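You operate a simulated robot arm through the tools that you are given. There is no shell and no other tool.

You are at the controls of a simulated two-armed robot. One attempt, no reset.

Task
Stack the bulb box that says "tulip" from the repair bench top on top of the bulb box marked "allium". Take the lid off the tin of blue paint and lay it down on the repair bench top. Take the quince paste tray and put it on the orange saucer. Take the apple paste tray and put it on the ledge of the teak unit. Take the plant in a blue pot and put it on the top of the low cabinet. Open the door of the tall cabinet, fetch the blue duster and set it on the top shelf of the tall cabinet, then shut the door. Open the shoe cupboard door, fetch the green drawer knob from the repair bench top and set it on the floor of the shoe cupboard and shut the door again. The order is free. Set down upright: quince paste tray, apple paste tray, plant in a blue pot.

Only the result counts: the job must be done as asked and must still hold three seconds after the hand-in. Knocking over, shifting, dropping, spilling or breaking anything else fails it. A push-on lid holds only when it is set on centred and level and pressed home; a screw cap is set on level and turned clockwise until tight.

Robot
Two 7-joint arms with two-finger grippers on one trunk, on a base that drives. Base frame: it is fixed to the floor where the robot stands at the start and does not move with it; the origin is under the middle of the robot, x ahead of it, y to its left, z up; the surface under the hand at the start is at about z = 0.8. Readings come in m, rad, newtons and seconds.
The left shoulder is at the start at [0.024, 0.217, 1.13], the right one opposite. With the tool pointing down near the work surface each hand reaches from about 0.18 to 0.76 m from the robot's upright axis, wherever it stands, measured 20 degrees to its own side. Places, roughly: apple paste tray [0.5, -0.25, 0.75]; blue duster (7x5x4 cm) [-4, 0.3, 1]; bulb box [0.5, 0.25, 0.75]; door of the tall cabinet [-3.8, -0.1, 0.5]; drawer knob [0.5, 0.5, 0.75]; floor of the shoe cupboard (25x52 cm) [-2.66, -0.74, 0.14]; ledge of the teak unit (13x243 cm) [-2.34, -0.64, 0.52]; orange saucer (12x12x2 cm) [-3.9, 0.3, 1.5]; plant in a blue pot [0.25, 1, 0.75]; shoe cupboard door [-2.6, -0.6, 0.3]; tin of blue paint [0.5, -0.25, 0.75]; top of the low cabinet [-3.9, 0.8, 1]; top shelf of the tall cabinet [-4, -0.1, 0.7]. Payload 2.2 kg a hand.
Tool frame (each hand has its own): the origin (TCP) lies between the finger pads and is the grasp point; the fingertips stand 0.019 m ahead of it; z points along the fingers, y is the line along which they close. The gripper opens to 0.116 m. The gripper's body begins 0.07 m behind the TCP.
Orientation is that of the tool frame in the base frame, as a unit quaternion [w, x, y, z]. With the fingers straight down and closing along the base's y, the tool's x points along the base's -x, its y along +y and its z along -z.

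Tools
- The arms move only by the tool drive_tool. It takes "left_plan", "right_plan" or both (then of equal length, played together; a hand with none holds still); each is a list of rows, each a list of 7 numbers: the shift along the base's x, y, z in m, then the turn, a rotation vector about the base's x, y, z in rad, then the opening in per cent of the stroke, from 0 (shut) to 100 (fully open). In form: [[x, y, z, rx, ry, rz, gripper], ...]. A call has 1 to 20 rows; each row shifts and turns the commanded pose from where the row before left it. Rows are played at 5 a second. More than 0.05 m and 0.15 rad between two rows, or a gripper value outside its range, and nothing of the call is played. A pose out of reach is approached as far as the arm can. The call stops where the force on the tool passes 40 N (or 10 N more than at its start, if that is more) or the arm is blocked; 0.2 s more then pass. Each finger halts on what it meets, pressing with about 25 N; the grip force reading is that of the motor and also rises with nothing between the fingers. The clock runs only during rows and for 0.2 s after the last one: add rows that do not move to give the fingers time. The reply holds the time, the measured pose of the TCP, the force on the tool along the base axes, the opening and the grip force, in the units named above and with some noise, with the torque about the TCP (base axes, N m) and any sound that the robot's microphone picked up.
- Cameras (640 x 400 px; columns grow to the right, rows downward): "scene" is now at [0.1337, -0.0019, 1.32]; the picture's right is [-0.04, -1.00, 0.00], its down [-0.57, 0.02, -0.82] and it looks along [0.82, -0.03, -0.57] (base axes); focal length 214 px, centre (320, 200). "left" rides on the left gripper at [0.069, 0.015, -0.097] in its tool frame; the picture's right is [-0.21, 0.98, 0.00], its down [-0.76, -0.17, -0.63] and it looks along [-0.62, -0.14, 0.77] (tool axes); focal length 251 px, centre (320, 200). "right" rides on the right gripper at [0.069, -0.015, -0.097] in its tool frame; the picture's right is [0.21, 0.98, 0.00], its down [-0.76, 0.17, -0.63] and it looks along [-0.62, 0.14, 0.77] (tool axes); focal length 251 px, centre (320, 200). There is no depth. A picture from a camera that has moved, and an enlarged one, comes with that camera's place and axes in the base frame and with its lens. The place of the scene camera against the robot may be out by one fixed shift of up to 0.025 m in any direction.
- grab_frame(camera): a new picture of that camera. It takes no simulated time.
- raise_lower(by): slides the trunk up (or, below 0, down) by that many m; the arms and the scene camera ride with it, the base frame stays. It gives what a move gives, with no picture.
- steer(legs): drives the robot by 1 to 6 legs, each [ahead, left, turn to the left] in m, m and rad, along the robot's own axes; the way and the turn of a leg run together, so that a leg with both is an arc; at most 1.5 m and 3.142 rad a leg. The arms and the cameras ride along, it lands a little off, and it stops where it bumps. It gives what a move gives.
- aim_head(pan, tilt): turns the head with the scene camera to pan (to the left, within 1.396 rad either way) and tilt (down, from -0.506 to 1.204), counted from straight ahead of the robot. It gives what a move gives.
- inspect(camera, box): a new picture of the part [left, top, right, bottom] of that camera's present view, enlarged. It takes no simulated time.
- job_done(): hands the job in; it is judged then, once.

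Places have to be worked out from the pictures, the camera data and where the tool is seen. Open the grippers and draw the arms clear of the work before you hand the job in, unless the task says otherwise.

The tools are called after "Request:" as a command line: name --argument value ..., lists and objects as JSON in quotes. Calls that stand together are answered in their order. drive_tool: Moves the arms, as the interface text tells. Its arguments: {"type":"object","properties":{"left_plan":{"type":"array"},"right_plan":{"type":"array"}},"required":[]} The other tools are called the same way: raise_lower (by) slides the trunk up or down; steer (legs) drives the base; aim_head (pan, tilt) turns the head that bears the scene camera; grab_frame (camera) takes a picture; inspect (camera, box) takes an enlarged picture of a part of a camera's view; job_done () hands the job in.

At the start:

```text
clock: 0.0
left_tcp_pos: [0.4913, 0.3415, 1.0893]
left_tcp_rot: [-0.001, 0.0, 1.0, 0.0]
left_wrist_force: [-0.4, 0.1, 0.0]
left_moment: [0.01, 0.01, 0.02]
left_finger_gap: 0.116
left_gripper_force: 0.0
right_tcp_pos: [0.4502, -0.1477, 1.1697]
right_tcp_rot: [0.0, 0.0, 1.0, 0.0]
right_wrist_force: [-0.1, 0.3, -0.3]
right_moment: [0.0, -0.02, 0.0]
right_finger_gap: 0.1159
right_gripper_force: 0.2
trunk travel left (down, up): [-0.275, 0.215]
robot x, y, heading: [0.0024, -0.0012, -0.0]
head pan, tilt: [-0.037, 0.607]
```

scene: 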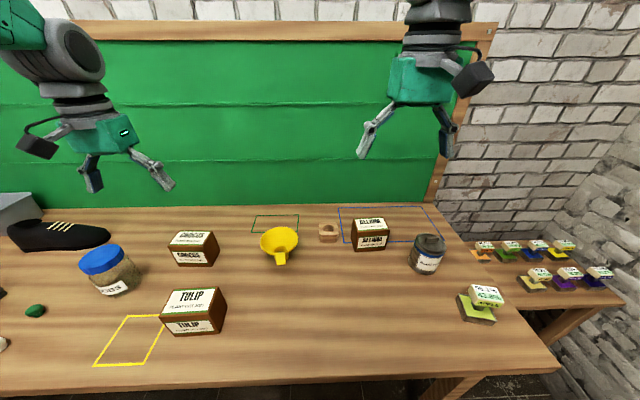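
right: 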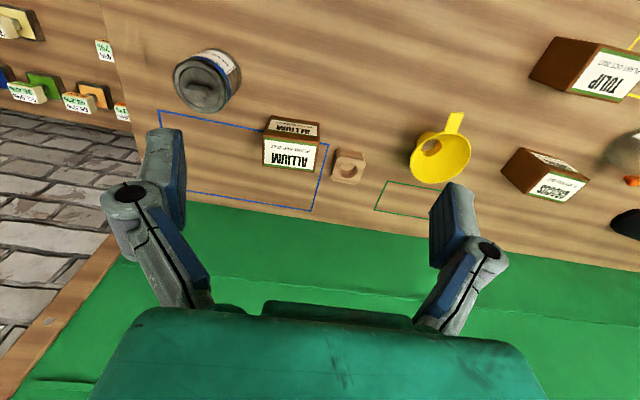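
left: 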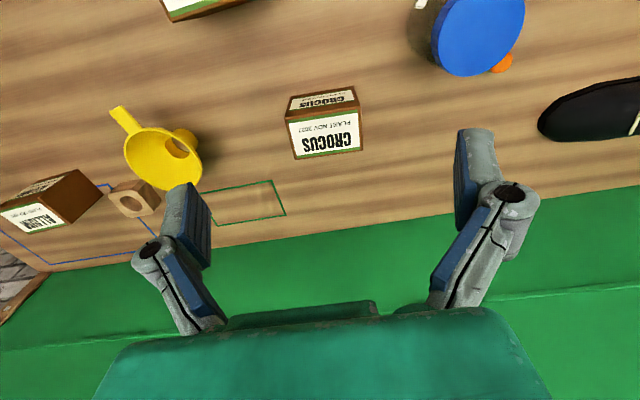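

I start by looking more closely at the bench in the present view.

Request:
inspect --camera "scene" --box '[0, 200, 320, 400]'

Request:
inspect --camera "scene" --box '[320, 200, 640, 400]'

Request:
inspect --camera "right" --box '[100, 0, 420, 200]'

Request:
aim_head --pan 0.9 --tilt 0.6

```text
2.00 times, centred on (160, 300) of scene
camera zoom: at [0.1337, -0.0019, 1.32], right [-0.04, -1.0, 0.0], down [-0.57, 0.02, -0.82], along [0.82, -0.03, -0.57], focal length 429 px, centre (640, 0)
```

zoom: 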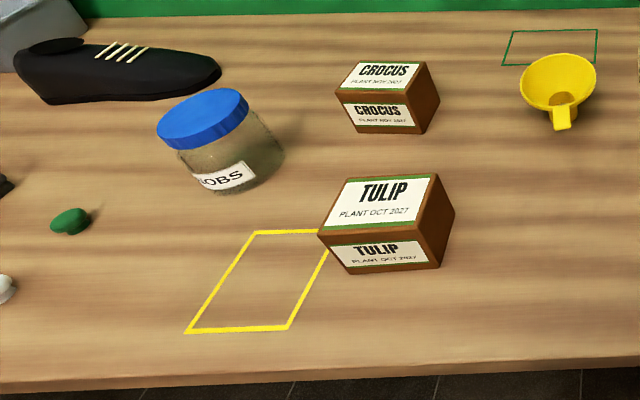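

```text
2.00 times, centred on (480, 300) of scene
camera zoom: at [0.1337, -0.0019, 1.32], right [-0.04, -1.0, 0.0], down [-0.57, 0.02, -0.82], along [0.82, -0.03, -0.57], focal length 429 px, centre (0, 0)
```

zoom: 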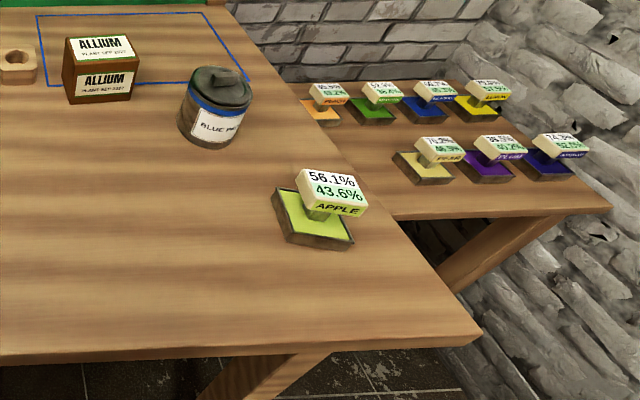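

```text
2.00 times, centred on (260, 100) of right
camera zoom: at [0.3798, -0.1628, 1.266], right [-0.21, 0.98, 0.0], down [0.76, 0.17, 0.63], along [0.62, 0.13, -0.78], focal length 503 px, centre (440, 400)
```

zoom: 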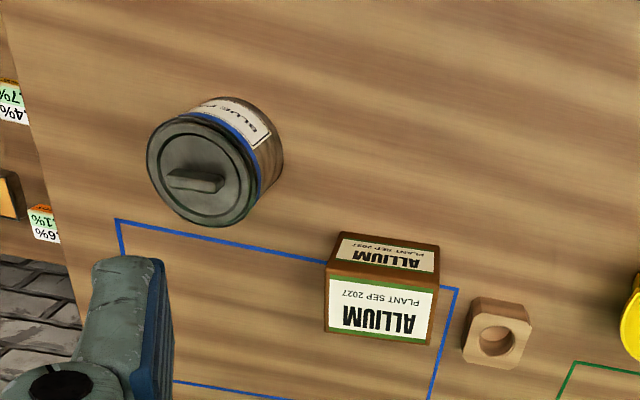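

```text
clock: 1.2
left_tcp_pos: [0.4889, 0.3406, 1.0917]
left_tcp_rot: [0.001, 0.0, 1.0, -0.001]
left_wrist_force: [0.1, 0.8, -0.5]
left_moment: [0.01, 0.03, 0.02]
left_finger_gap: 0.116
left_gripper_force: 0.1
right_tcp_pos: [0.4463, -0.1478, 1.1711]
right_tcp_rot: [0.0, 0.0, 1.0, 0.0]
right_wrist_force: [0.2, 0.9, 0.4]
right_moment: [-0.01, -0.02, 0.01]
right_finger_gap: 0.1158
right_gripper_force: 0.0
trunk travel left (down, up): [-0.275, 0.215]
robot x, y, heading: [-0.0007, -0.0009, 0.002]
head pan, tilt: [0.901, 0.6]
```

The paste trays carry tag labels on a post. I look to the left now.

Request:
grab_frame --camera "scene"

Request:
aim_head --pan -0.7 --tilt 0.6

```text
taken
camera scene: at [0.1004, 0.0706, 1.3206], right [0.78, -0.62, 0.0], down [-0.35, -0.44, -0.82], along [0.51, 0.65, -0.57], focal length 214 px, centre (320, 200)
```

scene: 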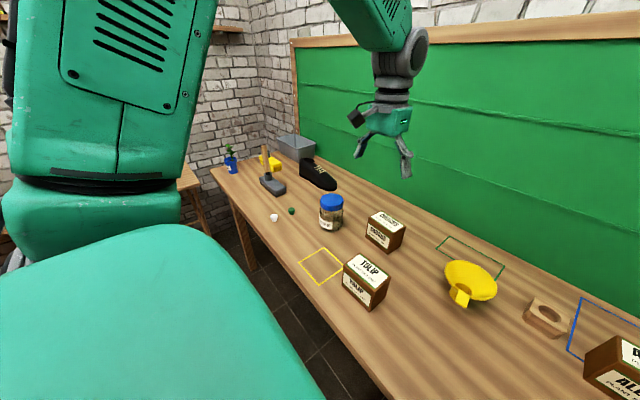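

```text
clock: 2.9
left_tcp_pos: [0.4891, 0.3402, 1.0924]
left_tcp_rot: [0.001, 0.0, 1.0, 0.0]
left_wrist_force: [0.6, 0.7, 0.4]
left_moment: [0.01, 0.0, 0.01]
left_finger_gap: 0.1161
left_gripper_force: 0.1
right_tcp_pos: [0.4468, -0.1481, 1.1708]
right_tcp_rot: [0.0, 0.0, 1.0, -0.001]
right_wrist_force: [0.4, -1.0, -0.5]
right_moment: [-0.01, 0.0, 0.04]
right_finger_gap: 0.1157
right_gripper_force: 0.0
trunk travel left (down, up): [-0.275, 0.215]
robot x, y, heading: [0.0001, 0.0024, -0.005]
head pan, tilt: [-0.7, 0.6]
```

Now the right side, where the small trays stand on a side bench.

Request:
grab_frame --camera "scene"

Request:
inspect --camera "scene" --box '[200, 180, 360, 280]'

Request:
inspect --camera "scene" --box '[280, 200, 440, 300]'

```text
taken
camera scene: at [0.1131, -0.0557, 1.3207], right [-0.64, -0.77, 0.0], down [-0.44, 0.36, -0.82], along [0.63, -0.53, -0.57], focal length 214 px, centre (320, 200)
```

scene: 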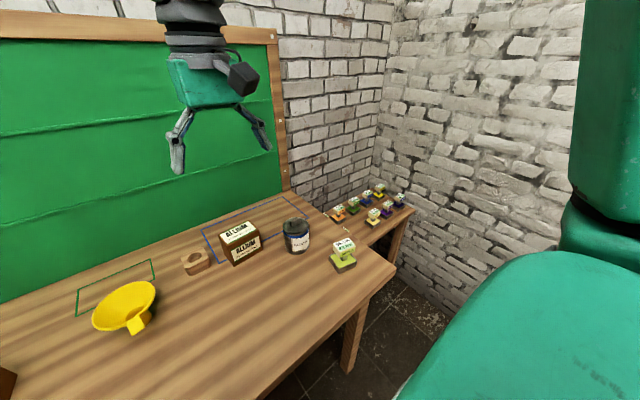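

```text
4.00 times, centred on (280, 230) of scene
camera zoom: at [0.1131, -0.0557, 1.3207], right [-0.64, -0.77, 0.0], down [-0.44, 0.36, -0.82], along [0.63, -0.53, -0.57], focal length 858 px, centre (480, 80)
```

zoom: 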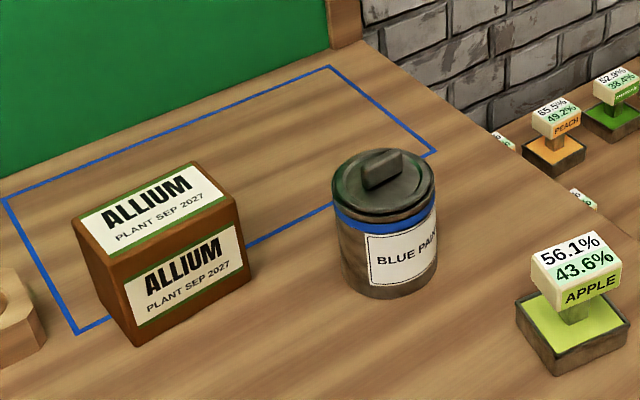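

```text
4.00 times, centred on (360, 250) of scene
camera zoom: at [0.1131, -0.0557, 1.3207], right [-0.64, -0.77, 0.0], down [-0.44, 0.36, -0.82], along [0.63, -0.53, -0.57], focal length 858 px, centre (160, 0)
```

zoom: 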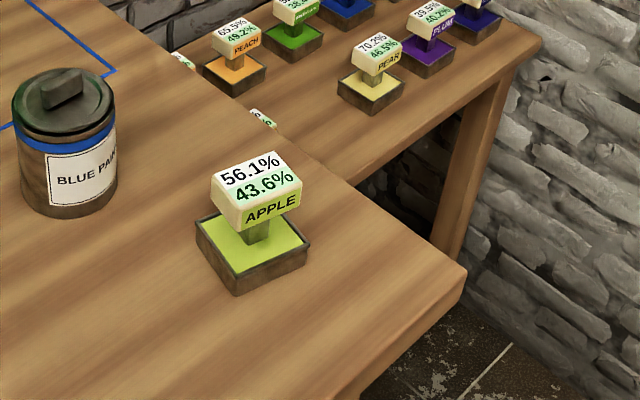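

The bench shows the tulip box near [0.39, 0.25], the allium box near [0.63, -0.18], the tin and the apple tray to the right. I move the left hand back over the tulip box to get a better view for measuring.

Request:
drive_tool --left_plan '[[-0.04, -0.02, 0, 0, 0, 0, 100], [-0.04, -0.02, 0, 0, 0, 0, 100], [-0.04, -0.02, 0, 0, 0, 0, 100], [-0.04, -0.02, 0, 0, 0, 0, 100], [0, 0, 0, 0, 0, 0, 100]]'

Request:
grab_frame --camera "left"

Request:
grab_frame --camera "right"

```text
clock: 4.1
left_tcp_pos: [0.3668, 0.2805, 1.0674]
left_tcp_rot: [0.001, -0.001, 1.0, -0.004]
left_wrist_force: [-0.5, -0.6, -0.7]
left_moment: [-0.01, -0.02, 0.02]
left_finger_gap: 0.1162
left_gripper_force: 0.2
left hand out of reach, approached as far as the arm can: row 3, 4
right_tcp_pos: [0.4468, -0.145, 1.1704]
right_tcp_rot: [0.001, 0.0, 1.0, -0.002]
right_wrist_force: [0.7, 0.5, 0.2]
right_moment: [-0.05, 0.01, -0.01]
right_finger_gap: 0.116
right_gripper_force: 0.0
trunk travel left (down, up): [-0.275, 0.215]
robot x, y, heading: [0.0028, 0.001, -0.004]
head pan, tilt: [-0.7, 0.6]
```

```text
taken
camera left: at [0.2971, 0.2959, 1.1637], right [0.21, 0.98, -0.01], down [0.76, -0.16, 0.63], along [0.62, -0.14, -0.77], focal length 251 px, centre (320, 200)
```

left: 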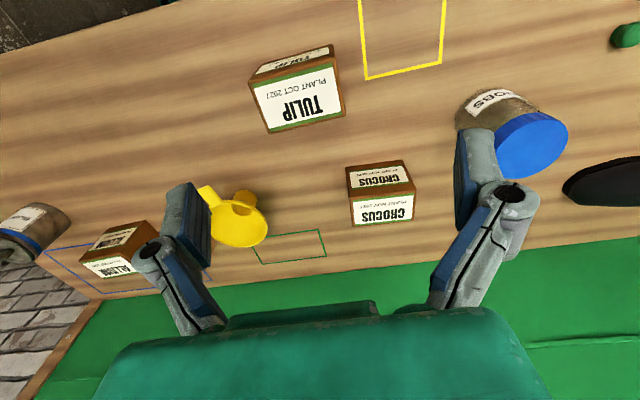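

```text
taken
camera right: at [0.3764, -0.1594, 1.2673], right [-0.22, 0.98, 0.0], down [0.76, 0.17, 0.63], along [0.62, 0.13, -0.77], focal length 251 px, centre (320, 200)
```

right: 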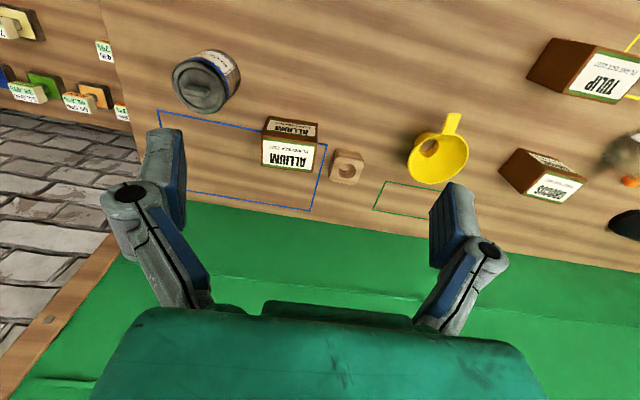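

The pose at that height was near the inner limit. I zoom in on the tulip box and the allium box in the wrist pictures to measure corners.

Request:
inspect --camera "left" --box '[220, 20, 380, 140]'

Request:
inspect --camera "right" --box '[160, 40, 360, 200]'

Request:
inspect --camera "left" --box '[0, 180, 160, 300]'

```text
3.33 times, centred on (300, 80) of left
camera zoom: at [0.2971, 0.2959, 1.1637], right [0.21, 0.98, -0.01], down [0.76, -0.16, 0.63], along [0.62, -0.14, -0.77], focal length 838 px, centre (387, 600)
```

zoom: 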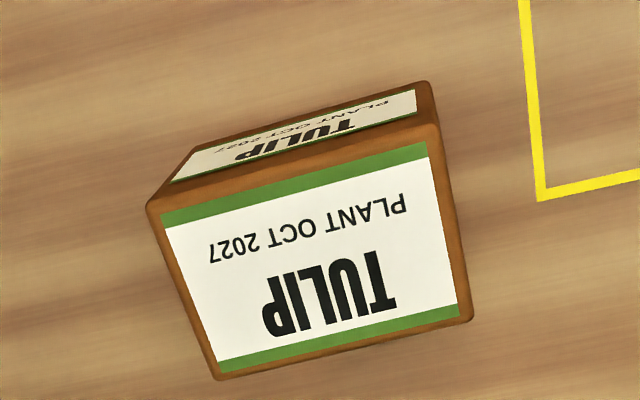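

```text
2.50 times, centred on (260, 120) of right
camera zoom: at [0.3764, -0.1594, 1.2673], right [-0.22, 0.98, 0.0], down [0.76, 0.17, 0.63], along [0.62, 0.13, -0.77], focal length 629 px, centre (470, 400)
```

zoom: 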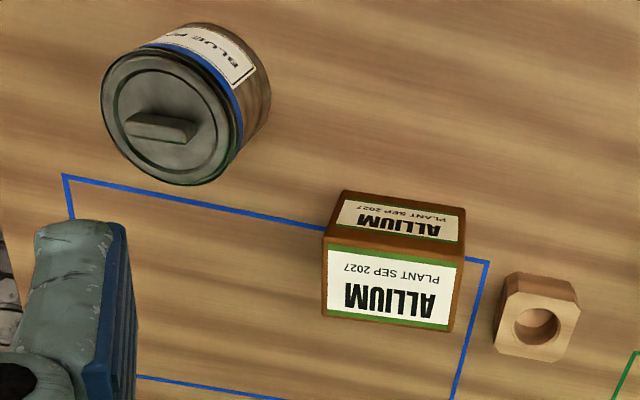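

```text
3.33 times, centred on (80, 240) of left
camera zoom: at [0.2971, 0.2959, 1.1637], right [0.21, 0.98, -0.01], down [0.76, -0.16, 0.63], along [0.62, -0.14, -0.77], focal length 838 px, centre (1120, 67)
```

zoom: 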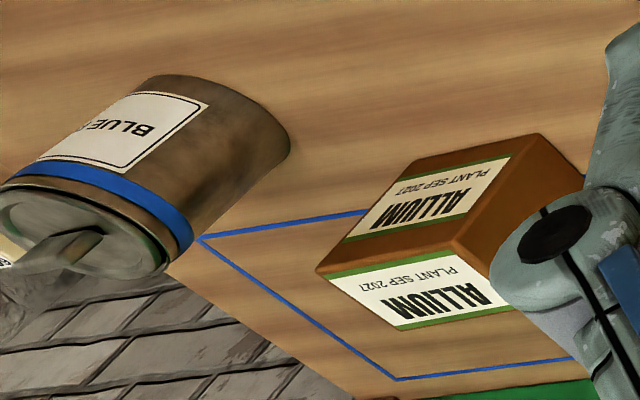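

Triangulating with both wrist cameras puts the bench top at z≈0.80, the tulip box at centre (0.380, 0.252), about 6 cm in x by 9.5 cm in y and 8 cm high, and the allium box at (0.601, -0.170). I lower the left hand partway over the tulip box and check the readings.

Request:
drive_tool --left_plan '[[0.0, 0, -0.04, 0, 0, 0, 100], [0, 0, -0.04, 0, 0, 0, 100], [0, 0, 0, 0, 0, 0, 100]]'

Request:
grab_frame --camera "left"

```text
clock: 4.9
left_tcp_pos: [0.3698, 0.2779, 0.9882]
left_tcp_rot: [0.002, 0.001, 1.0, 0.0]
left_wrist_force: [0.4, 0.4, -0.2]
left_moment: [0.03, 0.01, -0.02]
left_finger_gap: 0.116
left_gripper_force: 0.0
right_tcp_pos: [0.4459, -0.1488, 1.1709]
right_tcp_rot: [0.002, 0.001, 1.0, 0.0]
right_wrist_force: [-0.4, 1.3, 0.1]
right_moment: [0.02, -0.04, 0.04]
right_finger_gap: 0.1159
right_gripper_force: 0.0
trunk travel left (down, up): [-0.275, 0.215]
robot x, y, heading: [-0.0004, -0.0005, -0.001]
head pan, tilt: [-0.7, 0.6]
```

```text
taken
camera left: at [0.2988, 0.293, 1.0848], right [0.22, 0.98, 0.0], down [0.75, -0.17, 0.63], along [0.62, -0.14, -0.77], focal length 251 px, centre (320, 200)
```

left: 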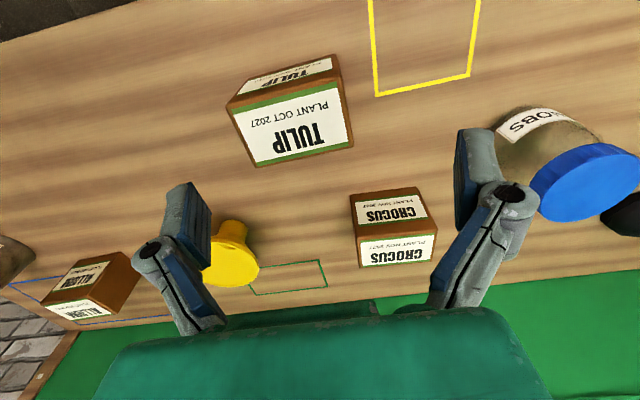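

The second view agrees (front-left bottom corner at (0.348, 0.297), top at z≈0.88). I move over the box centre, go down to z 0.85 and close across its y width.

Request:
drive_tool --left_plan '[[0.011, -0.026, 0, 0, 0, 0, 100], [0, 0, -0.03, 0, 0, 0, 100], [0, 0, -0.03, 0, 0, 0, 100], [0, 0, -0.03, 0, 0, 0, 100], [0, 0, -0.03, 0, 0, 0, 100], [0, 0, -0.018, 0, 0, 0, 100], [0, 0, 0, 0, 0, 0, 100]]'

Request:
grab_frame --camera "left"

```text
clock: 6.5
left_tcp_pos: [0.3806, 0.2514, 0.8486]
left_tcp_rot: [0.001, 0.001, 1.0, 0.0]
left_wrist_force: [0.0, -0.8, -0.3]
left_moment: [0.01, 0.0, -0.01]
left_finger_gap: 0.1159
left_gripper_force: 0.1
right_tcp_pos: [0.4453, -0.1495, 1.1702]
right_tcp_rot: [0.001, 0.001, 1.0, 0.0]
right_wrist_force: [-0.6, -0.4, 0.7]
right_moment: [-0.01, 0.02, 0.01]
right_finger_gap: 0.1159
right_gripper_force: 0.1
trunk travel left (down, up): [-0.275, 0.215]
robot x, y, heading: [-0.0014, -0.0013, 0.002]
head pan, tilt: [-0.7, 0.6]
```

```text
taken
camera left: at [0.3099, 0.2663, 0.944], right [0.22, 0.98, 0.0], down [0.76, -0.17, 0.63], along [0.62, -0.14, -0.77], focal length 251 px, centre (320, 200)
```

left: 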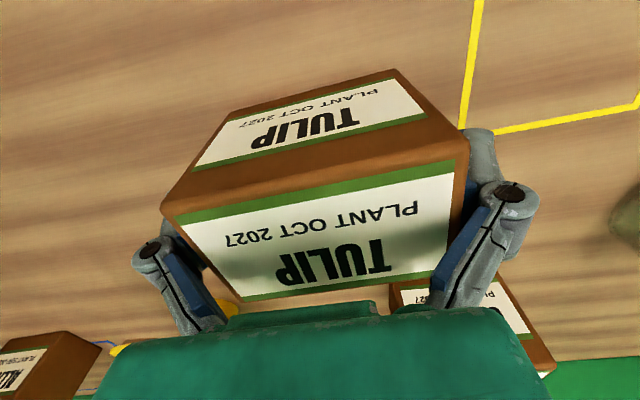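

The fingers straddle the tulip box well. I close and lift it.

Request:
drive_tool --left_plan '[[0, 0, 0, 0, 0, 0, 0], [0, 0, 0, 0, 0, 0, 0], [0, 0, 0, 0, 0, 0, 0], [0, 0, 0.03, 0, 0, 0, 0], [0, 0, 0.03, 0, 0, 0, 0], [0, 0, 0.03, 0, 0, 0, 0], [0, 0, 0.03, 0, 0, 0, 0], [0, 0, 0.03, 0, 0, 0, 0]]'

Request:
grab_frame --camera "left"

```text
clock: 8.3
left_tcp_pos: [0.3753, 0.2527, 1.0003]
left_tcp_rot: [0.0, 0.0, 1.0, 0.001]
left_wrist_force: [-0.8, 0.2, -3.5]
left_moment: [0.02, -0.03, -0.01]
left_finger_gap: 0.1082
left_gripper_force: 24.9
right_tcp_pos: [0.4463, -0.1479, 1.1701]
right_tcp_rot: [0.001, 0.001, 1.0, 0.0]
right_wrist_force: [-0.3, 1.2, 0.0]
right_moment: [0.0, -0.03, 0.04]
right_finger_gap: 0.1158
right_gripper_force: 0.0
trunk travel left (down, up): [-0.275, 0.215]
robot x, y, heading: [0.0015, 0.0015, 0.0]
head pan, tilt: [-0.7, 0.6]
```

```text
taken
camera left: at [0.3045, 0.2682, 1.0967], right [0.21, 0.98, 0.0], down [0.76, -0.17, 0.63], along [0.62, -0.14, -0.77], focal length 251 px, centre (320, 200)
```

left: 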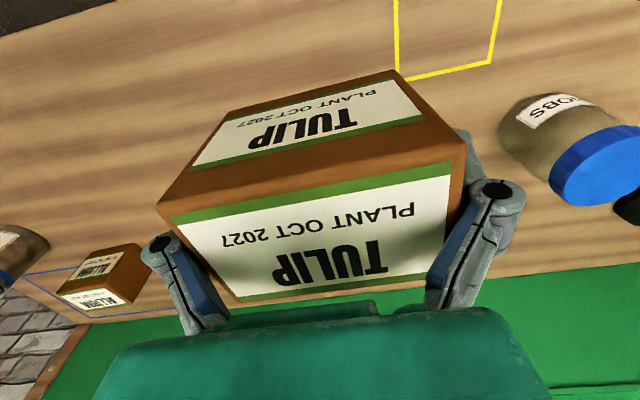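

The box is held (gap 0.108, weight ≈3.5 N). I lift a little more and shift the robot 0.3 m to the right so the allium box is comfortably within the left hand's reach.

Request:
steer --legs '[[0, -0.3, 0]]'

Request:
grab_frame --camera "left"

Request:
grab_frame --camera "right"

Request:
grab_frame --camera "scene"

```text
clock: 10.3
left_tcp_pos: [0.3735, -0.0212, 0.995]
left_tcp_rot: [0.0, -0.005, 1.0, -0.011]
left_wrist_force: [-0.5, -0.3, -1.8]
left_moment: [0.02, 0.0, 0.0]
left_finger_gap: 0.1089
left_gripper_force: 24.9
right_tcp_pos: [0.4498, -0.4177, 1.1736]
right_tcp_rot: [0.001, -0.004, 1.0, -0.01]
right_wrist_force: [-0.6, 0.0, -0.9]
right_moment: [-0.02, 0.03, -0.01]
right_finger_gap: 0.1159
right_gripper_force: 0.1
trunk travel left (down, up): [-0.275, 0.215]
robot x, y, heading: [0.0003, -0.2927, 0.005]
head pan, tilt: [-0.7, 0.6]
```

```text
taken
camera left: at [0.3042, -0.0046, 1.0906], right [0.21, 0.98, -0.02], down [0.76, -0.15, 0.64], along [0.62, -0.15, -0.77], focal length 251 px, centre (320, 200)
```

left: 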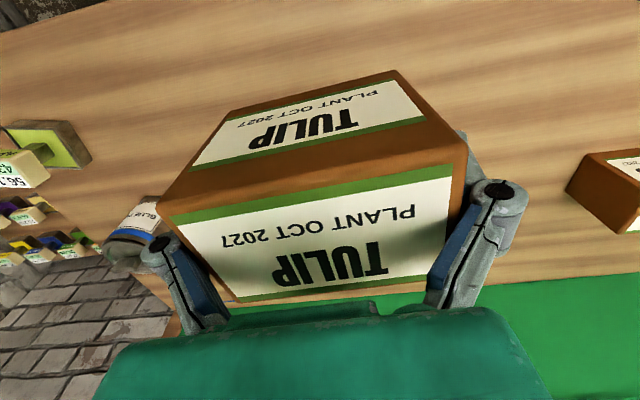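

```text
taken
camera right: at [0.3793, -0.432, 1.2693], right [-0.22, 0.97, -0.02], down [0.75, 0.19, 0.63], along [0.62, 0.13, -0.78], focal length 251 px, centre (320, 200)
```

right: 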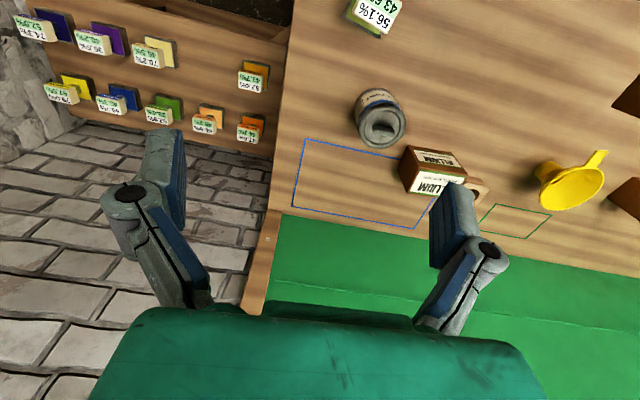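

```text
taken
camera scene: at [0.1145, -0.3276, 1.3215], right [-0.64, -0.77, 0.02], down [-0.44, 0.34, -0.83], along [0.63, -0.54, -0.56], focal length 214 px, centre (320, 200)
```

scene: 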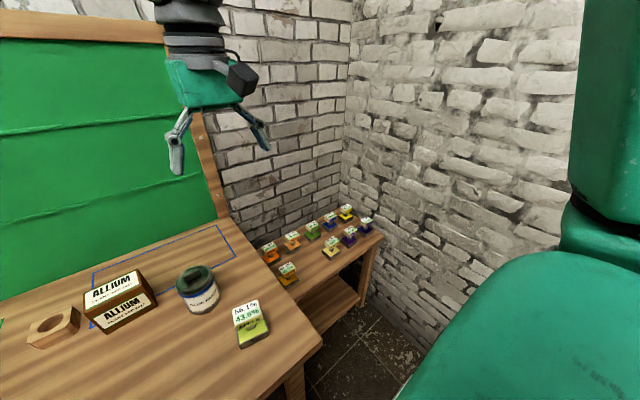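

The left hand is now at y≈-0.02. I let things settle and turn the head to face the allium box.

Request:
aim_head --pan 0.0 --tilt 0.75

Request:
grab_frame --camera "scene"

Request:
inspect --camera "right" --box '[320, 60, 520, 220]'

```text
clock: 11.4
left_tcp_pos: [0.3731, -0.04, 0.9995]
left_tcp_rot: [0.001, -0.004, 1.0, -0.001]
left_wrist_force: [0.4, -0.1, -2.5]
left_moment: [0.0, 0.02, 0.02]
left_finger_gap: 0.1093
left_gripper_force: 24.8
right_tcp_pos: [0.4477, -0.4404, 1.1718]
right_tcp_rot: [0.001, -0.004, 1.0, -0.001]
right_wrist_force: [0.3, -0.5, 0.4]
right_moment: [0.03, -0.03, 0.02]
right_finger_gap: 0.1158
right_gripper_force: 0.0
trunk travel left (down, up): [-0.275, 0.215]
robot x, y, heading: [-0.0021, -0.2939, 0.011]
head pan, tilt: [0.0, 0.75]
```

```text
taken
camera scene: at [0.1291, -0.2857, 1.3077], right [0.01, -1.0, 0.01], down [-0.68, -0.01, -0.73], along [0.73, 0.0, -0.68], focal length 214 px, centre (320, 200)
```

scene: 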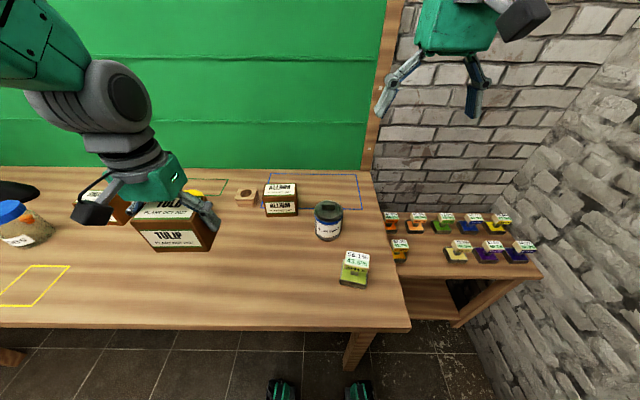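

```text
2.50 times, centred on (420, 140) of right
camera zoom: at [0.3766, -0.4557, 1.2674], right [-0.22, 0.97, 0.0], down [0.75, 0.17, 0.64], along [0.62, 0.14, -0.77], focal length 629 px, centre (70, 350)
```

zoom: 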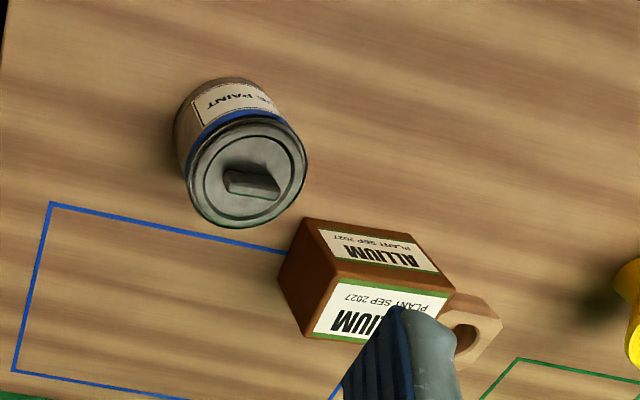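

Allium box measured again: centre ≈(0.602, -0.167), top z≈0.879, yaw ≈+0.05. I carry the tulip box above it.

Request:
drive_tool --left_plan '[[0.0, 0, 0.02, 0, 0, 0.0, 0], [0.0382, -0.0212, 0, 0, 0, 0.01, 0], [0.0382, -0.0212, 0, 0, 0, 0.01, 0], [0.0382, -0.0212, 0, 0, 0, 0.01, 0], [0.0382, -0.0212, 0, 0, 0, 0.01, 0], [0.0382, -0.0212, 0, 0, 0, 0.0, 0], [0.0382, -0.0212, 0, 0, 0, 0, 0], [0, 0, -0.03, 0, 0, 0, 0], [0, 0, 0, 0, 0, 0, 0]]'

Request:
grab_frame --camera "left"

Request:
grab_frame --camera "right"

Request:
inspect --camera "scene" --box '[200, 130, 360, 230]'

```text
clock: 13.4
left_tcp_pos: [0.5997, -0.1826, 0.9913]
left_tcp_rot: [0.002, -0.023, 1.0, 0.004]
left_wrist_force: [-0.4, -0.6, -2.5]
left_moment: [0.06, -0.02, 0.05]
left_finger_gap: 0.1097
left_gripper_force: 24.8
right_tcp_pos: [0.4466, -0.4559, 1.1703]
right_tcp_rot: [0.003, -0.003, 1.0, 0.005]
right_wrist_force: [0.2, -1.4, 0.0]
right_moment: [0.06, 0.03, 0.0]
right_finger_gap: 0.116
right_gripper_force: 0.0
trunk travel left (down, up): [-0.275, 0.215]
robot x, y, heading: [0.0019, -0.298, 0.009]
head pan, tilt: [0.0, 0.75]
```

```text
taken
camera left: at [0.529, -0.1712, 1.0886], right [0.17, 0.99, 0.01], down [0.76, -0.14, 0.63], along [0.63, -0.1, -0.77], focal length 251 px, centre (320, 200)
```

left: 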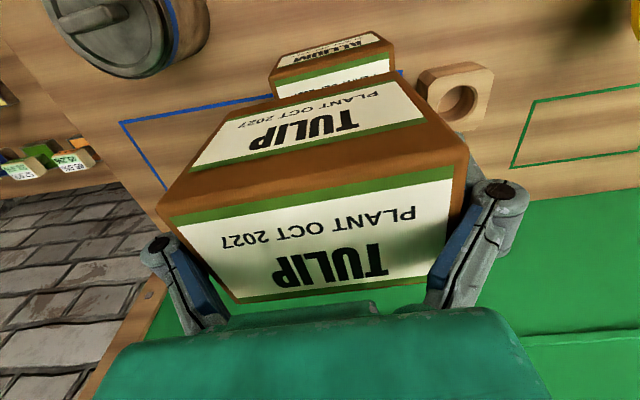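

```text
taken
camera right: at [0.3759, -0.4709, 1.2663], right [-0.22, 0.98, 0.01], down [0.75, 0.17, 0.64], along [0.62, 0.15, -0.77], focal length 251 px, centre (320, 200)
```

right: 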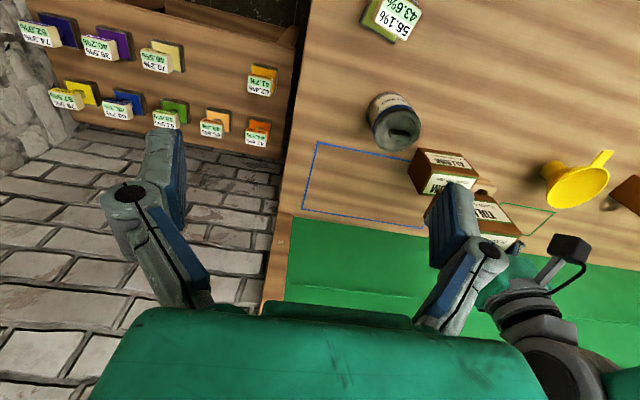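

```text
4.00 times, centred on (280, 180) of scene
camera zoom: at [0.13, -0.3123, 1.3076], right [0.01, -1.0, -0.01], down [-0.68, 0.0, -0.73], along [0.73, 0.01, -0.68], focal length 858 px, centre (480, 280)
```

zoom: 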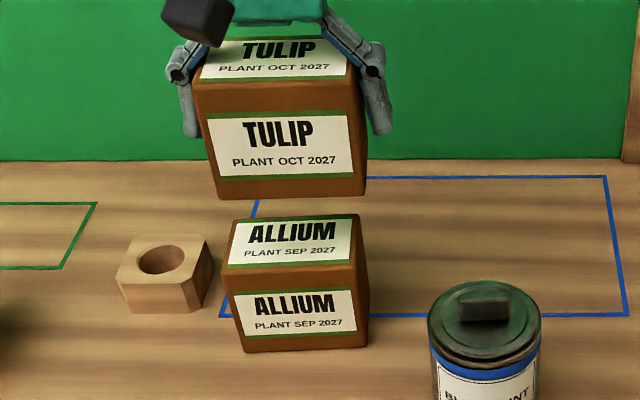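

The base is still creeping slightly, so I wait a little and re-read before setting down.

Request:
drive_tool --left_plan '[[0, 0, 0, 0, 0, 0, 0], [0, 0, 0, 0, 0, 0, 0], [0, 0, 0, 0, 0, 0, 0], [0, 0, 0, 0, 0, 0, 0], [0, 0, 0, 0, 0, 0, 0], [0, 0, 0, 0, 0, 0, 0]]'

Request:
inspect --camera "left" --box '[220, 0, 420, 120]'

Request:
inspect --camera "scene" --box '[200, 130, 360, 230]'

```text
clock: 14.8
left_tcp_pos: [0.5994, -0.1638, 0.9907]
left_tcp_rot: [0.001, -0.025, 1.0, -0.002]
left_wrist_force: [0.3, 1.3, -2.5]
left_moment: [0.0, -0.03, 0.02]
left_finger_gap: 0.1101
left_gripper_force: 25.2
right_tcp_pos: [0.4469, -0.4346, 1.1725]
right_tcp_rot: [0.002, -0.003, 1.0, -0.002]
right_wrist_force: [0.5, 0.7, 0.6]
right_moment: [-0.02, 0.01, 0.02]
right_finger_gap: 0.1161
right_gripper_force: 0.1
trunk travel left (down, up): [-0.275, 0.215]
robot x, y, heading: [0.0015, -0.2975, 0.01]
head pan, tilt: [0.0, 0.75]
```

```text
3.20 times, centred on (320, 60) of left
camera zoom: at [0.5293, -0.1518, 1.0866], right [0.17, 0.99, -0.01], down [0.76, -0.12, 0.63], along [0.63, -0.11, -0.77], focal length 805 px, centre (320, 648)
```

zoom: 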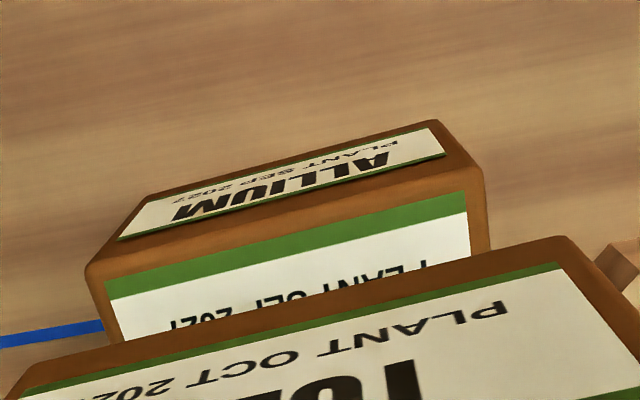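

```text
4.00 times, centred on (280, 180) of scene
camera zoom: at [0.1306, -0.2845, 1.3075], right [0.01, -1.0, 0.01], down [-0.69, -0.01, -0.73], along [0.73, 0.0, -0.69], focal length 858 px, centre (480, 280)
```

zoom: 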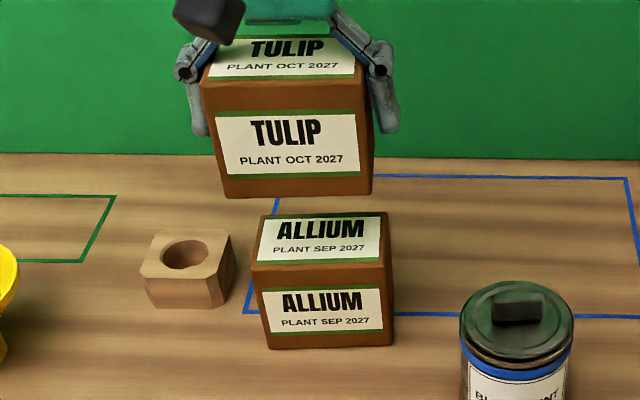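

The readings show the whole upper body sways after driving. I wait for it to damp out.

Request:
drive_tool --left_plan '[[0, 0, 0, 0, 0, 0, 0], [0, 0, 0, 0, 0, 0, 0], [0, 0, 0, 0, 0, 0, 0], [0, 0, 0, 0, 0, 0, 0], [0, 0, 0, 0, 0, 0, 0], [0, 0, 0, 0, 0, 0, 0], [0, 0, 0, 0, 0, 0, 0], [0, 0, 0, 0, 0, 0, 0], [0, 0, 0, 0, 0, 0, 0], [0, 0, 0, 0, 0, 0, 0], [0, 0, 0, 0, 0, 0, 0], [0, 0, 0, 0, 0, 0, 0], [0, 0, 0, 0, 0, 0, 0], [0, 0, 0, 0, 0, 0, 0], [0, 0, 0, 0, 0, 0, 0], [0, 0, 0, 0, 0, 0, 0], [0, 0, 0, 0, 0, 0, 0], [0, 0, 0, 0, 0, 0, 0]]'

Request:
drive_tool --left_plan '[[0, 0, 0, 0, 0, 0, 0]]'

Request:
drive_tool --left_plan '[[0, 0, 0, 0, 0, 0, 0]]'

Request:
drive_tool --left_plan '[[0, 0, 0, 0, 0, 0, 0]]'

Request:
inspect --camera "scene" --box '[200, 130, 360, 230]'

Request:
inspect --camera "left" --box '[220, 0, 420, 120]'

```text
clock: 18.6
left_tcp_pos: [0.6008, -0.1728, 0.9905]
left_tcp_rot: [0.001, -0.024, 1.0, 0.001]
left_wrist_force: [0.3, -0.3, -2.6]
left_moment: [-0.01, 0.0, -0.03]
left_finger_gap: 0.1108
left_gripper_force: 25.1
right_tcp_pos: [0.4474, -0.4441, 1.1713]
right_tcp_rot: [0.003, -0.005, 1.0, 0.001]
right_wrist_force: [0.1, 0.2, 1.0]
right_moment: [0.03, -0.01, -0.02]
right_finger_gap: 0.1162
right_gripper_force: 0.2
trunk travel left (down, up): [-0.275, 0.215]
robot x, y, heading: [-0.0021, -0.2964, 0.002]
head pan, tilt: [0.0, 0.75]
```

```text
clock: 19.0
left_tcp_pos: [0.6013, -0.1657, 0.9902]
left_tcp_rot: [0.002, -0.024, 1.0, -0.003]
left_wrist_force: [-0.2, 0.1, -2.1]
left_moment: [0.01, -0.03, 0.02]
left_finger_gap: 0.1108
left_gripper_force: 24.1
right_tcp_pos: [0.4467, -0.436, 1.171]
right_tcp_rot: [0.002, -0.004, 1.0, -0.002]
right_wrist_force: [0.3, 0.0, 0.4]
right_moment: [0.0, 0.0, 0.03]
right_finger_gap: 0.1159
right_gripper_force: 0.0
trunk travel left (down, up): [-0.275, 0.215]
robot x, y, heading: [0.003, -0.2959, 0.011]
head pan, tilt: [0.0, 0.75]
```

```text
clock: 19.4
left_tcp_pos: [0.6003, -0.1699, 0.9909]
left_tcp_rot: [0.0, -0.025, 1.0, 0.001]
left_wrist_force: [0.0, -0.9, -2.4]
left_moment: [0.01, -0.05, 0.05]
left_finger_gap: 0.1109
left_gripper_force: 25.1
right_tcp_pos: [0.446, -0.4418, 1.172]
right_tcp_rot: [0.003, -0.005, 1.0, -0.001]
right_wrist_force: [-0.5, -0.3, 0.9]
right_moment: [0.03, -0.06, 0.02]
right_finger_gap: 0.1161
right_gripper_force: 0.1
trunk travel left (down, up): [-0.275, 0.215]
robot x, y, heading: [0.0001, -0.2956, 0.007]
head pan, tilt: [0.0, 0.75]
```

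```text
clock: 19.8
left_tcp_pos: [0.5997, -0.1693, 0.9911]
left_tcp_rot: [0.001, -0.024, 1.0, -0.001]
left_wrist_force: [-0.5, 0.4, -2.4]
left_moment: [-0.03, -0.02, 0.0]
left_finger_gap: 0.1112
left_gripper_force: 24.9
right_tcp_pos: [0.447, -0.4404, 1.1718]
right_tcp_rot: [0.003, -0.004, 1.0, 0.0]
right_wrist_force: [-0.1, -0.6, -0.1]
right_moment: [-0.01, 0.04, -0.02]
right_finger_gap: 0.116
right_gripper_force: 0.1
trunk travel left (down, up): [-0.275, 0.215]
robot x, y, heading: [-0.0012, -0.2963, 0.005]
head pan, tilt: [0.0, 0.75]
```

```text
4.00 times, centred on (280, 180) of scene
camera zoom: at [0.1306, -0.2942, 1.3076], right [0.01, -1.0, 0.0], down [-0.69, -0.01, -0.73], along [0.73, 0.01, -0.69], focal length 858 px, centre (480, 280)
```

zoom: 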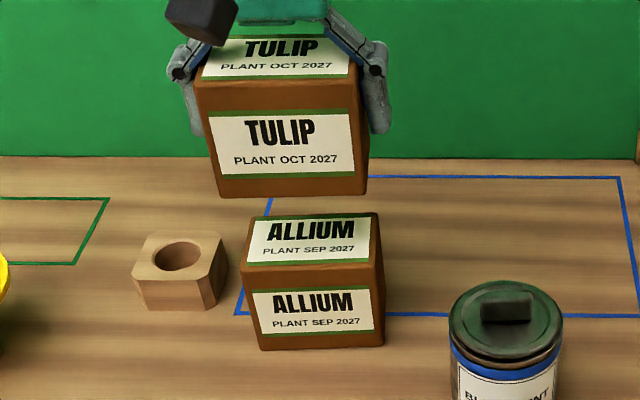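

```text
3.20 times, centred on (320, 60) of left
camera zoom: at [0.5294, -0.1567, 1.0871], right [0.17, 0.99, 0.0], down [0.76, -0.13, 0.63], along [0.63, -0.11, -0.77], focal length 805 px, centre (320, 648)
```

zoom: 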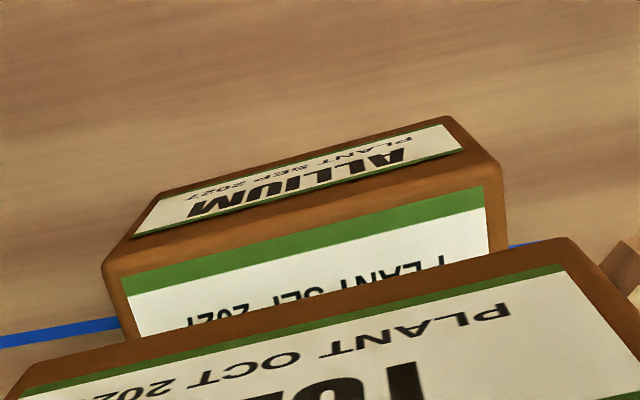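

The sway is gone. The bottom front-left corner of the tulip box sits at (0.568, -0.123), right over allium's (0.567, -0.124). I lower most of the way.

Request:
drive_tool --left_plan '[[0.001, 0, -0.02, 0, 0, 0, 0], [0, 0, -0.02, 0, 0, 0, 0], [0, 0, -0.015, 0, 0, 0, 0], [0, 0, -0.005, 0, 0, 0, 0], [0, 0, 0, 0, 0, 0, 0]]'

Request:
inspect --camera "scene" --box '[200, 130, 360, 230]'

Request:
grab_frame --camera "left"

```text
clock: 21.0
left_tcp_pos: [0.6025, -0.1679, 0.931]
left_tcp_rot: [0.002, -0.025, 1.0, -0.001]
left_wrist_force: [-0.6, 0.9, 1.7]
left_moment: [-0.15, 0.06, -0.01]
left_finger_gap: 0.1116
left_gripper_force: 24.6
right_tcp_pos: [0.4475, -0.4406, 1.1702]
right_tcp_rot: [0.003, -0.005, 1.0, -0.001]
right_wrist_force: [-0.5, 1.2, 0.5]
right_moment: [-0.01, 0.01, 0.01]
right_finger_gap: 0.1162
right_gripper_force: 0.1
trunk travel left (down, up): [-0.275, 0.215]
robot x, y, heading: [0.0038, -0.2962, 0.006]
head pan, tilt: [0.0, 0.75]
```

```text
4.00 times, centred on (280, 180) of scene
camera zoom: at [0.1301, -0.2944, 1.3077], right [0.01, -1.0, 0.0], down [-0.68, -0.01, -0.73], along [0.73, 0.01, -0.68], focal length 858 px, centre (480, 280)
```

zoom: 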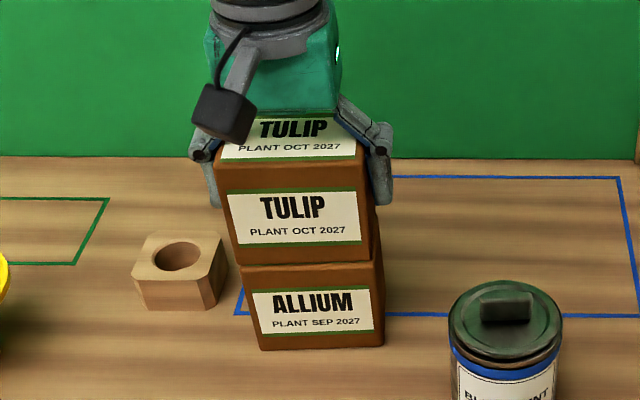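

```text
taken
camera left: at [0.5315, -0.1551, 1.0271], right [0.17, 0.99, 0.0], down [0.76, -0.13, 0.63], along [0.63, -0.11, -0.77], focal length 251 px, centre (320, 200)
```

left: 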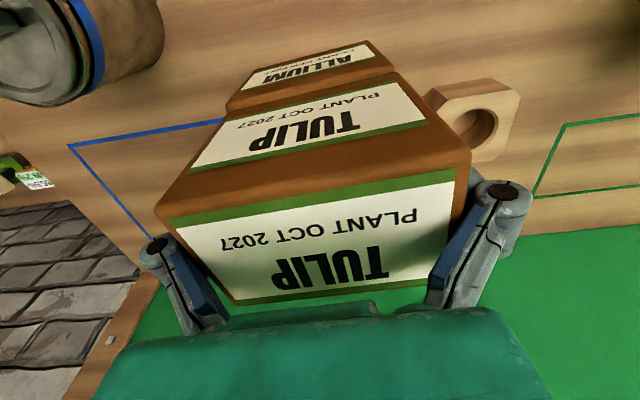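

Light contact is reached. The scene view shows the tulip box about 7 mm too far left, so I raise slightly, shift -0.006 in y, set down and open.

Request:
drive_tool --left_plan '[[0, 0, 0.006, 0, 0, 0, 0], [0, -0.006, 0, 0, 0, 0, 0], [0, 0, -0.004, 0, 0, 0, 0], [0, 0, -0.004, 0, 0, 0, 0], [0, 0, 0, 0, 0, 0, 0]]'

Request:
inspect --camera "scene" --box '[200, 130, 360, 230]'

```text
clock: 22.2
left_tcp_pos: [0.6022, -0.1716, 0.9304]
left_tcp_rot: [0.003, -0.024, 1.0, -0.001]
left_wrist_force: [1.9, 2.3, 15.2]
left_moment: [0.08, 0.39, 0.01]
left_finger_gap: 0.1122
left_gripper_force: 25.0
right_tcp_pos: [0.4466, -0.4398, 1.1708]
right_tcp_rot: [0.003, -0.004, 1.0, 0.0]
right_wrist_force: [-0.8, -1.3, -0.3]
right_moment: [0.01, 0.03, 0.02]
right_finger_gap: 0.1159
right_gripper_force: 0.0
trunk travel left (down, up): [-0.275, 0.215]
robot x, y, heading: [0.0022, -0.2973, 0.01]
head pan, tilt: [0.0, 0.75]
```

```text
4.00 times, centred on (280, 180) of scene
camera zoom: at [0.1286, -0.2945, 1.3081], right [0.01, -1.0, 0.0], down [-0.68, -0.01, -0.73], along [0.73, 0.01, -0.68], focal length 858 px, centre (480, 280)
```

zoom: 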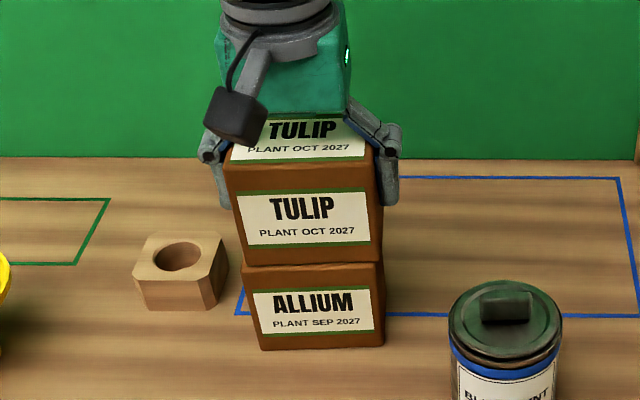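

The boxes are aligned. I ease the pressure and open the fingers fully.

Request:
drive_tool --left_plan '[[0, 0, 0.001, 0, 0, 0, 100], [0, 0, 0, 0, 0, 0, 100], [0, 0, 0, 0, 0, 0, 100]]'

Request:
grab_frame --camera "left"

Request:
inspect --camera "scene" --box '[220, 130, 320, 230]'

```text
clock: 23.0
left_tcp_pos: [0.6018, -0.1741, 0.9265]
left_tcp_rot: [0.001, -0.024, 1.0, -0.001]
left_wrist_force: [-1.8, 1.0, 3.7]
left_moment: [0.04, 0.03, -0.04]
left_finger_gap: 0.118
left_gripper_force: 0.0
right_tcp_pos: [0.446, -0.4394, 1.1706]
right_tcp_rot: [0.003, -0.005, 1.0, -0.001]
right_wrist_force: [0.1, -0.6, 0.1]
right_moment: [-0.01, 0.06, -0.01]
right_finger_gap: 0.1162
right_gripper_force: 0.1
trunk travel left (down, up): [-0.275, 0.215]
robot x, y, heading: [-0.0022, -0.2975, 0.005]
head pan, tilt: [0.0, 0.75]
```

```text
taken
camera left: at [0.5308, -0.1613, 1.024], right [0.17, 0.99, 0.0], down [0.76, -0.13, 0.63], along [0.62, -0.11, -0.77], focal length 251 px, centre (320, 200)
```

left: 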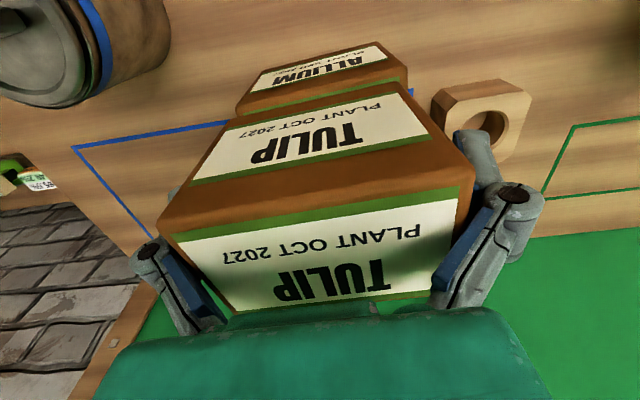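

```text
4.00 times, centred on (270, 180) of scene
camera zoom: at [0.1296, -0.2945, 1.3076], right [0.01, -1.0, 0.0], down [-0.68, -0.01, -0.73], along [0.73, 0.01, -0.68], focal length 858 px, centre (520, 280)
```

zoom: 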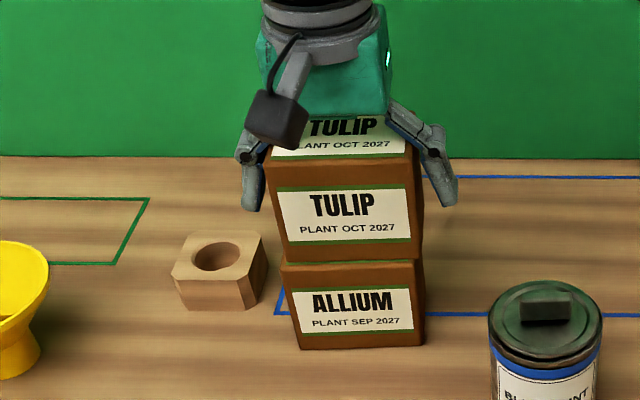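

The box is released and stands well on allium. I centre the hand by +0.004 in y and rise straight up.

Request:
drive_tool --left_plan '[[0, 0.004, 0, 0, 0, 0, 100], [0, 0, 0.03, 0, 0, 0, 100], [0, 0, 0.04, 0, 0, 0, 100], [0, 0, 0.04, 0, 0, 0, 100], [0, 0, 0, 0, 0, 0, 100]]'

Request:
grab_frame --camera "scene"

Request:
inspect --camera "scene" --box '[240, 150, 440, 300]'

Request:
grab_frame --camera "right"

```text
clock: 24.2
left_tcp_pos: [0.6027, -0.1691, 1.0369]
left_tcp_rot: [0.001, -0.025, 1.0, -0.002]
left_wrist_force: [-1.0, -0.3, 0.5]
left_moment: [-0.03, 0.0, 0.02]
left_finger_gap: 0.1161
left_gripper_force: 0.1
right_tcp_pos: [0.4469, -0.4393, 1.1698]
right_tcp_rot: [0.002, -0.004, 1.0, -0.001]
right_wrist_force: [-0.1, -0.1, 0.5]
right_moment: [-0.04, 0.03, -0.04]
right_finger_gap: 0.1161
right_gripper_force: 0.0
trunk travel left (down, up): [-0.275, 0.215]
robot x, y, heading: [-0.0022, -0.2943, 0.007]
head pan, tilt: [0.0, 0.75]
```

```text
taken
camera scene: at [0.1306, -0.2947, 1.3075], right [0.01, -1.0, 0.0], down [-0.69, -0.01, -0.73], along [0.73, 0.01, -0.69], focal length 214 px, centre (320, 200)
```

scene: 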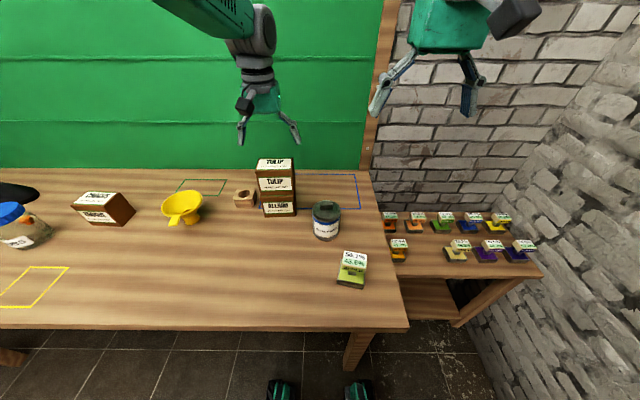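

```text
2.67 times, centred on (340, 225) of scene
camera zoom: at [0.1306, -0.2947, 1.3075], right [0.01, -1.0, 0.0], down [-0.69, -0.01, -0.73], along [0.73, 0.01, -0.69], focal length 572 px, centre (267, 133)
```

zoom: 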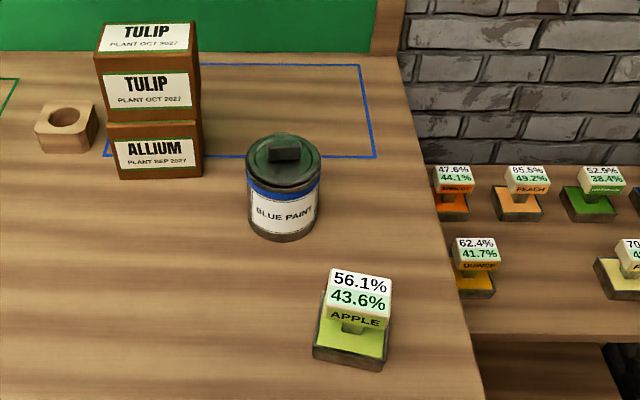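

```text
taken
camera right: at [0.3772, -0.4555, 1.2672], right [-0.22, 0.97, 0.0], down [0.75, 0.17, 0.64], along [0.62, 0.14, -0.77], focal length 251 px, centre (320, 200)
```

right: 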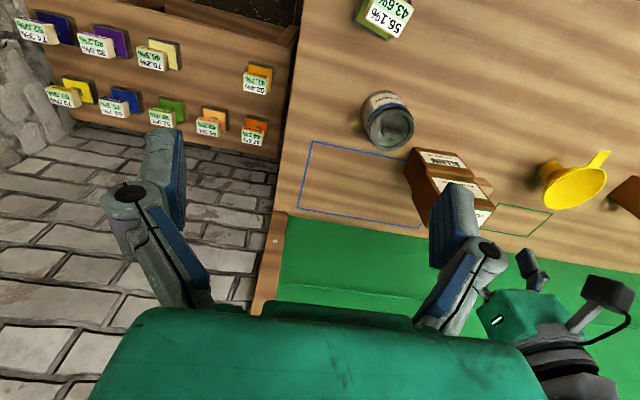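

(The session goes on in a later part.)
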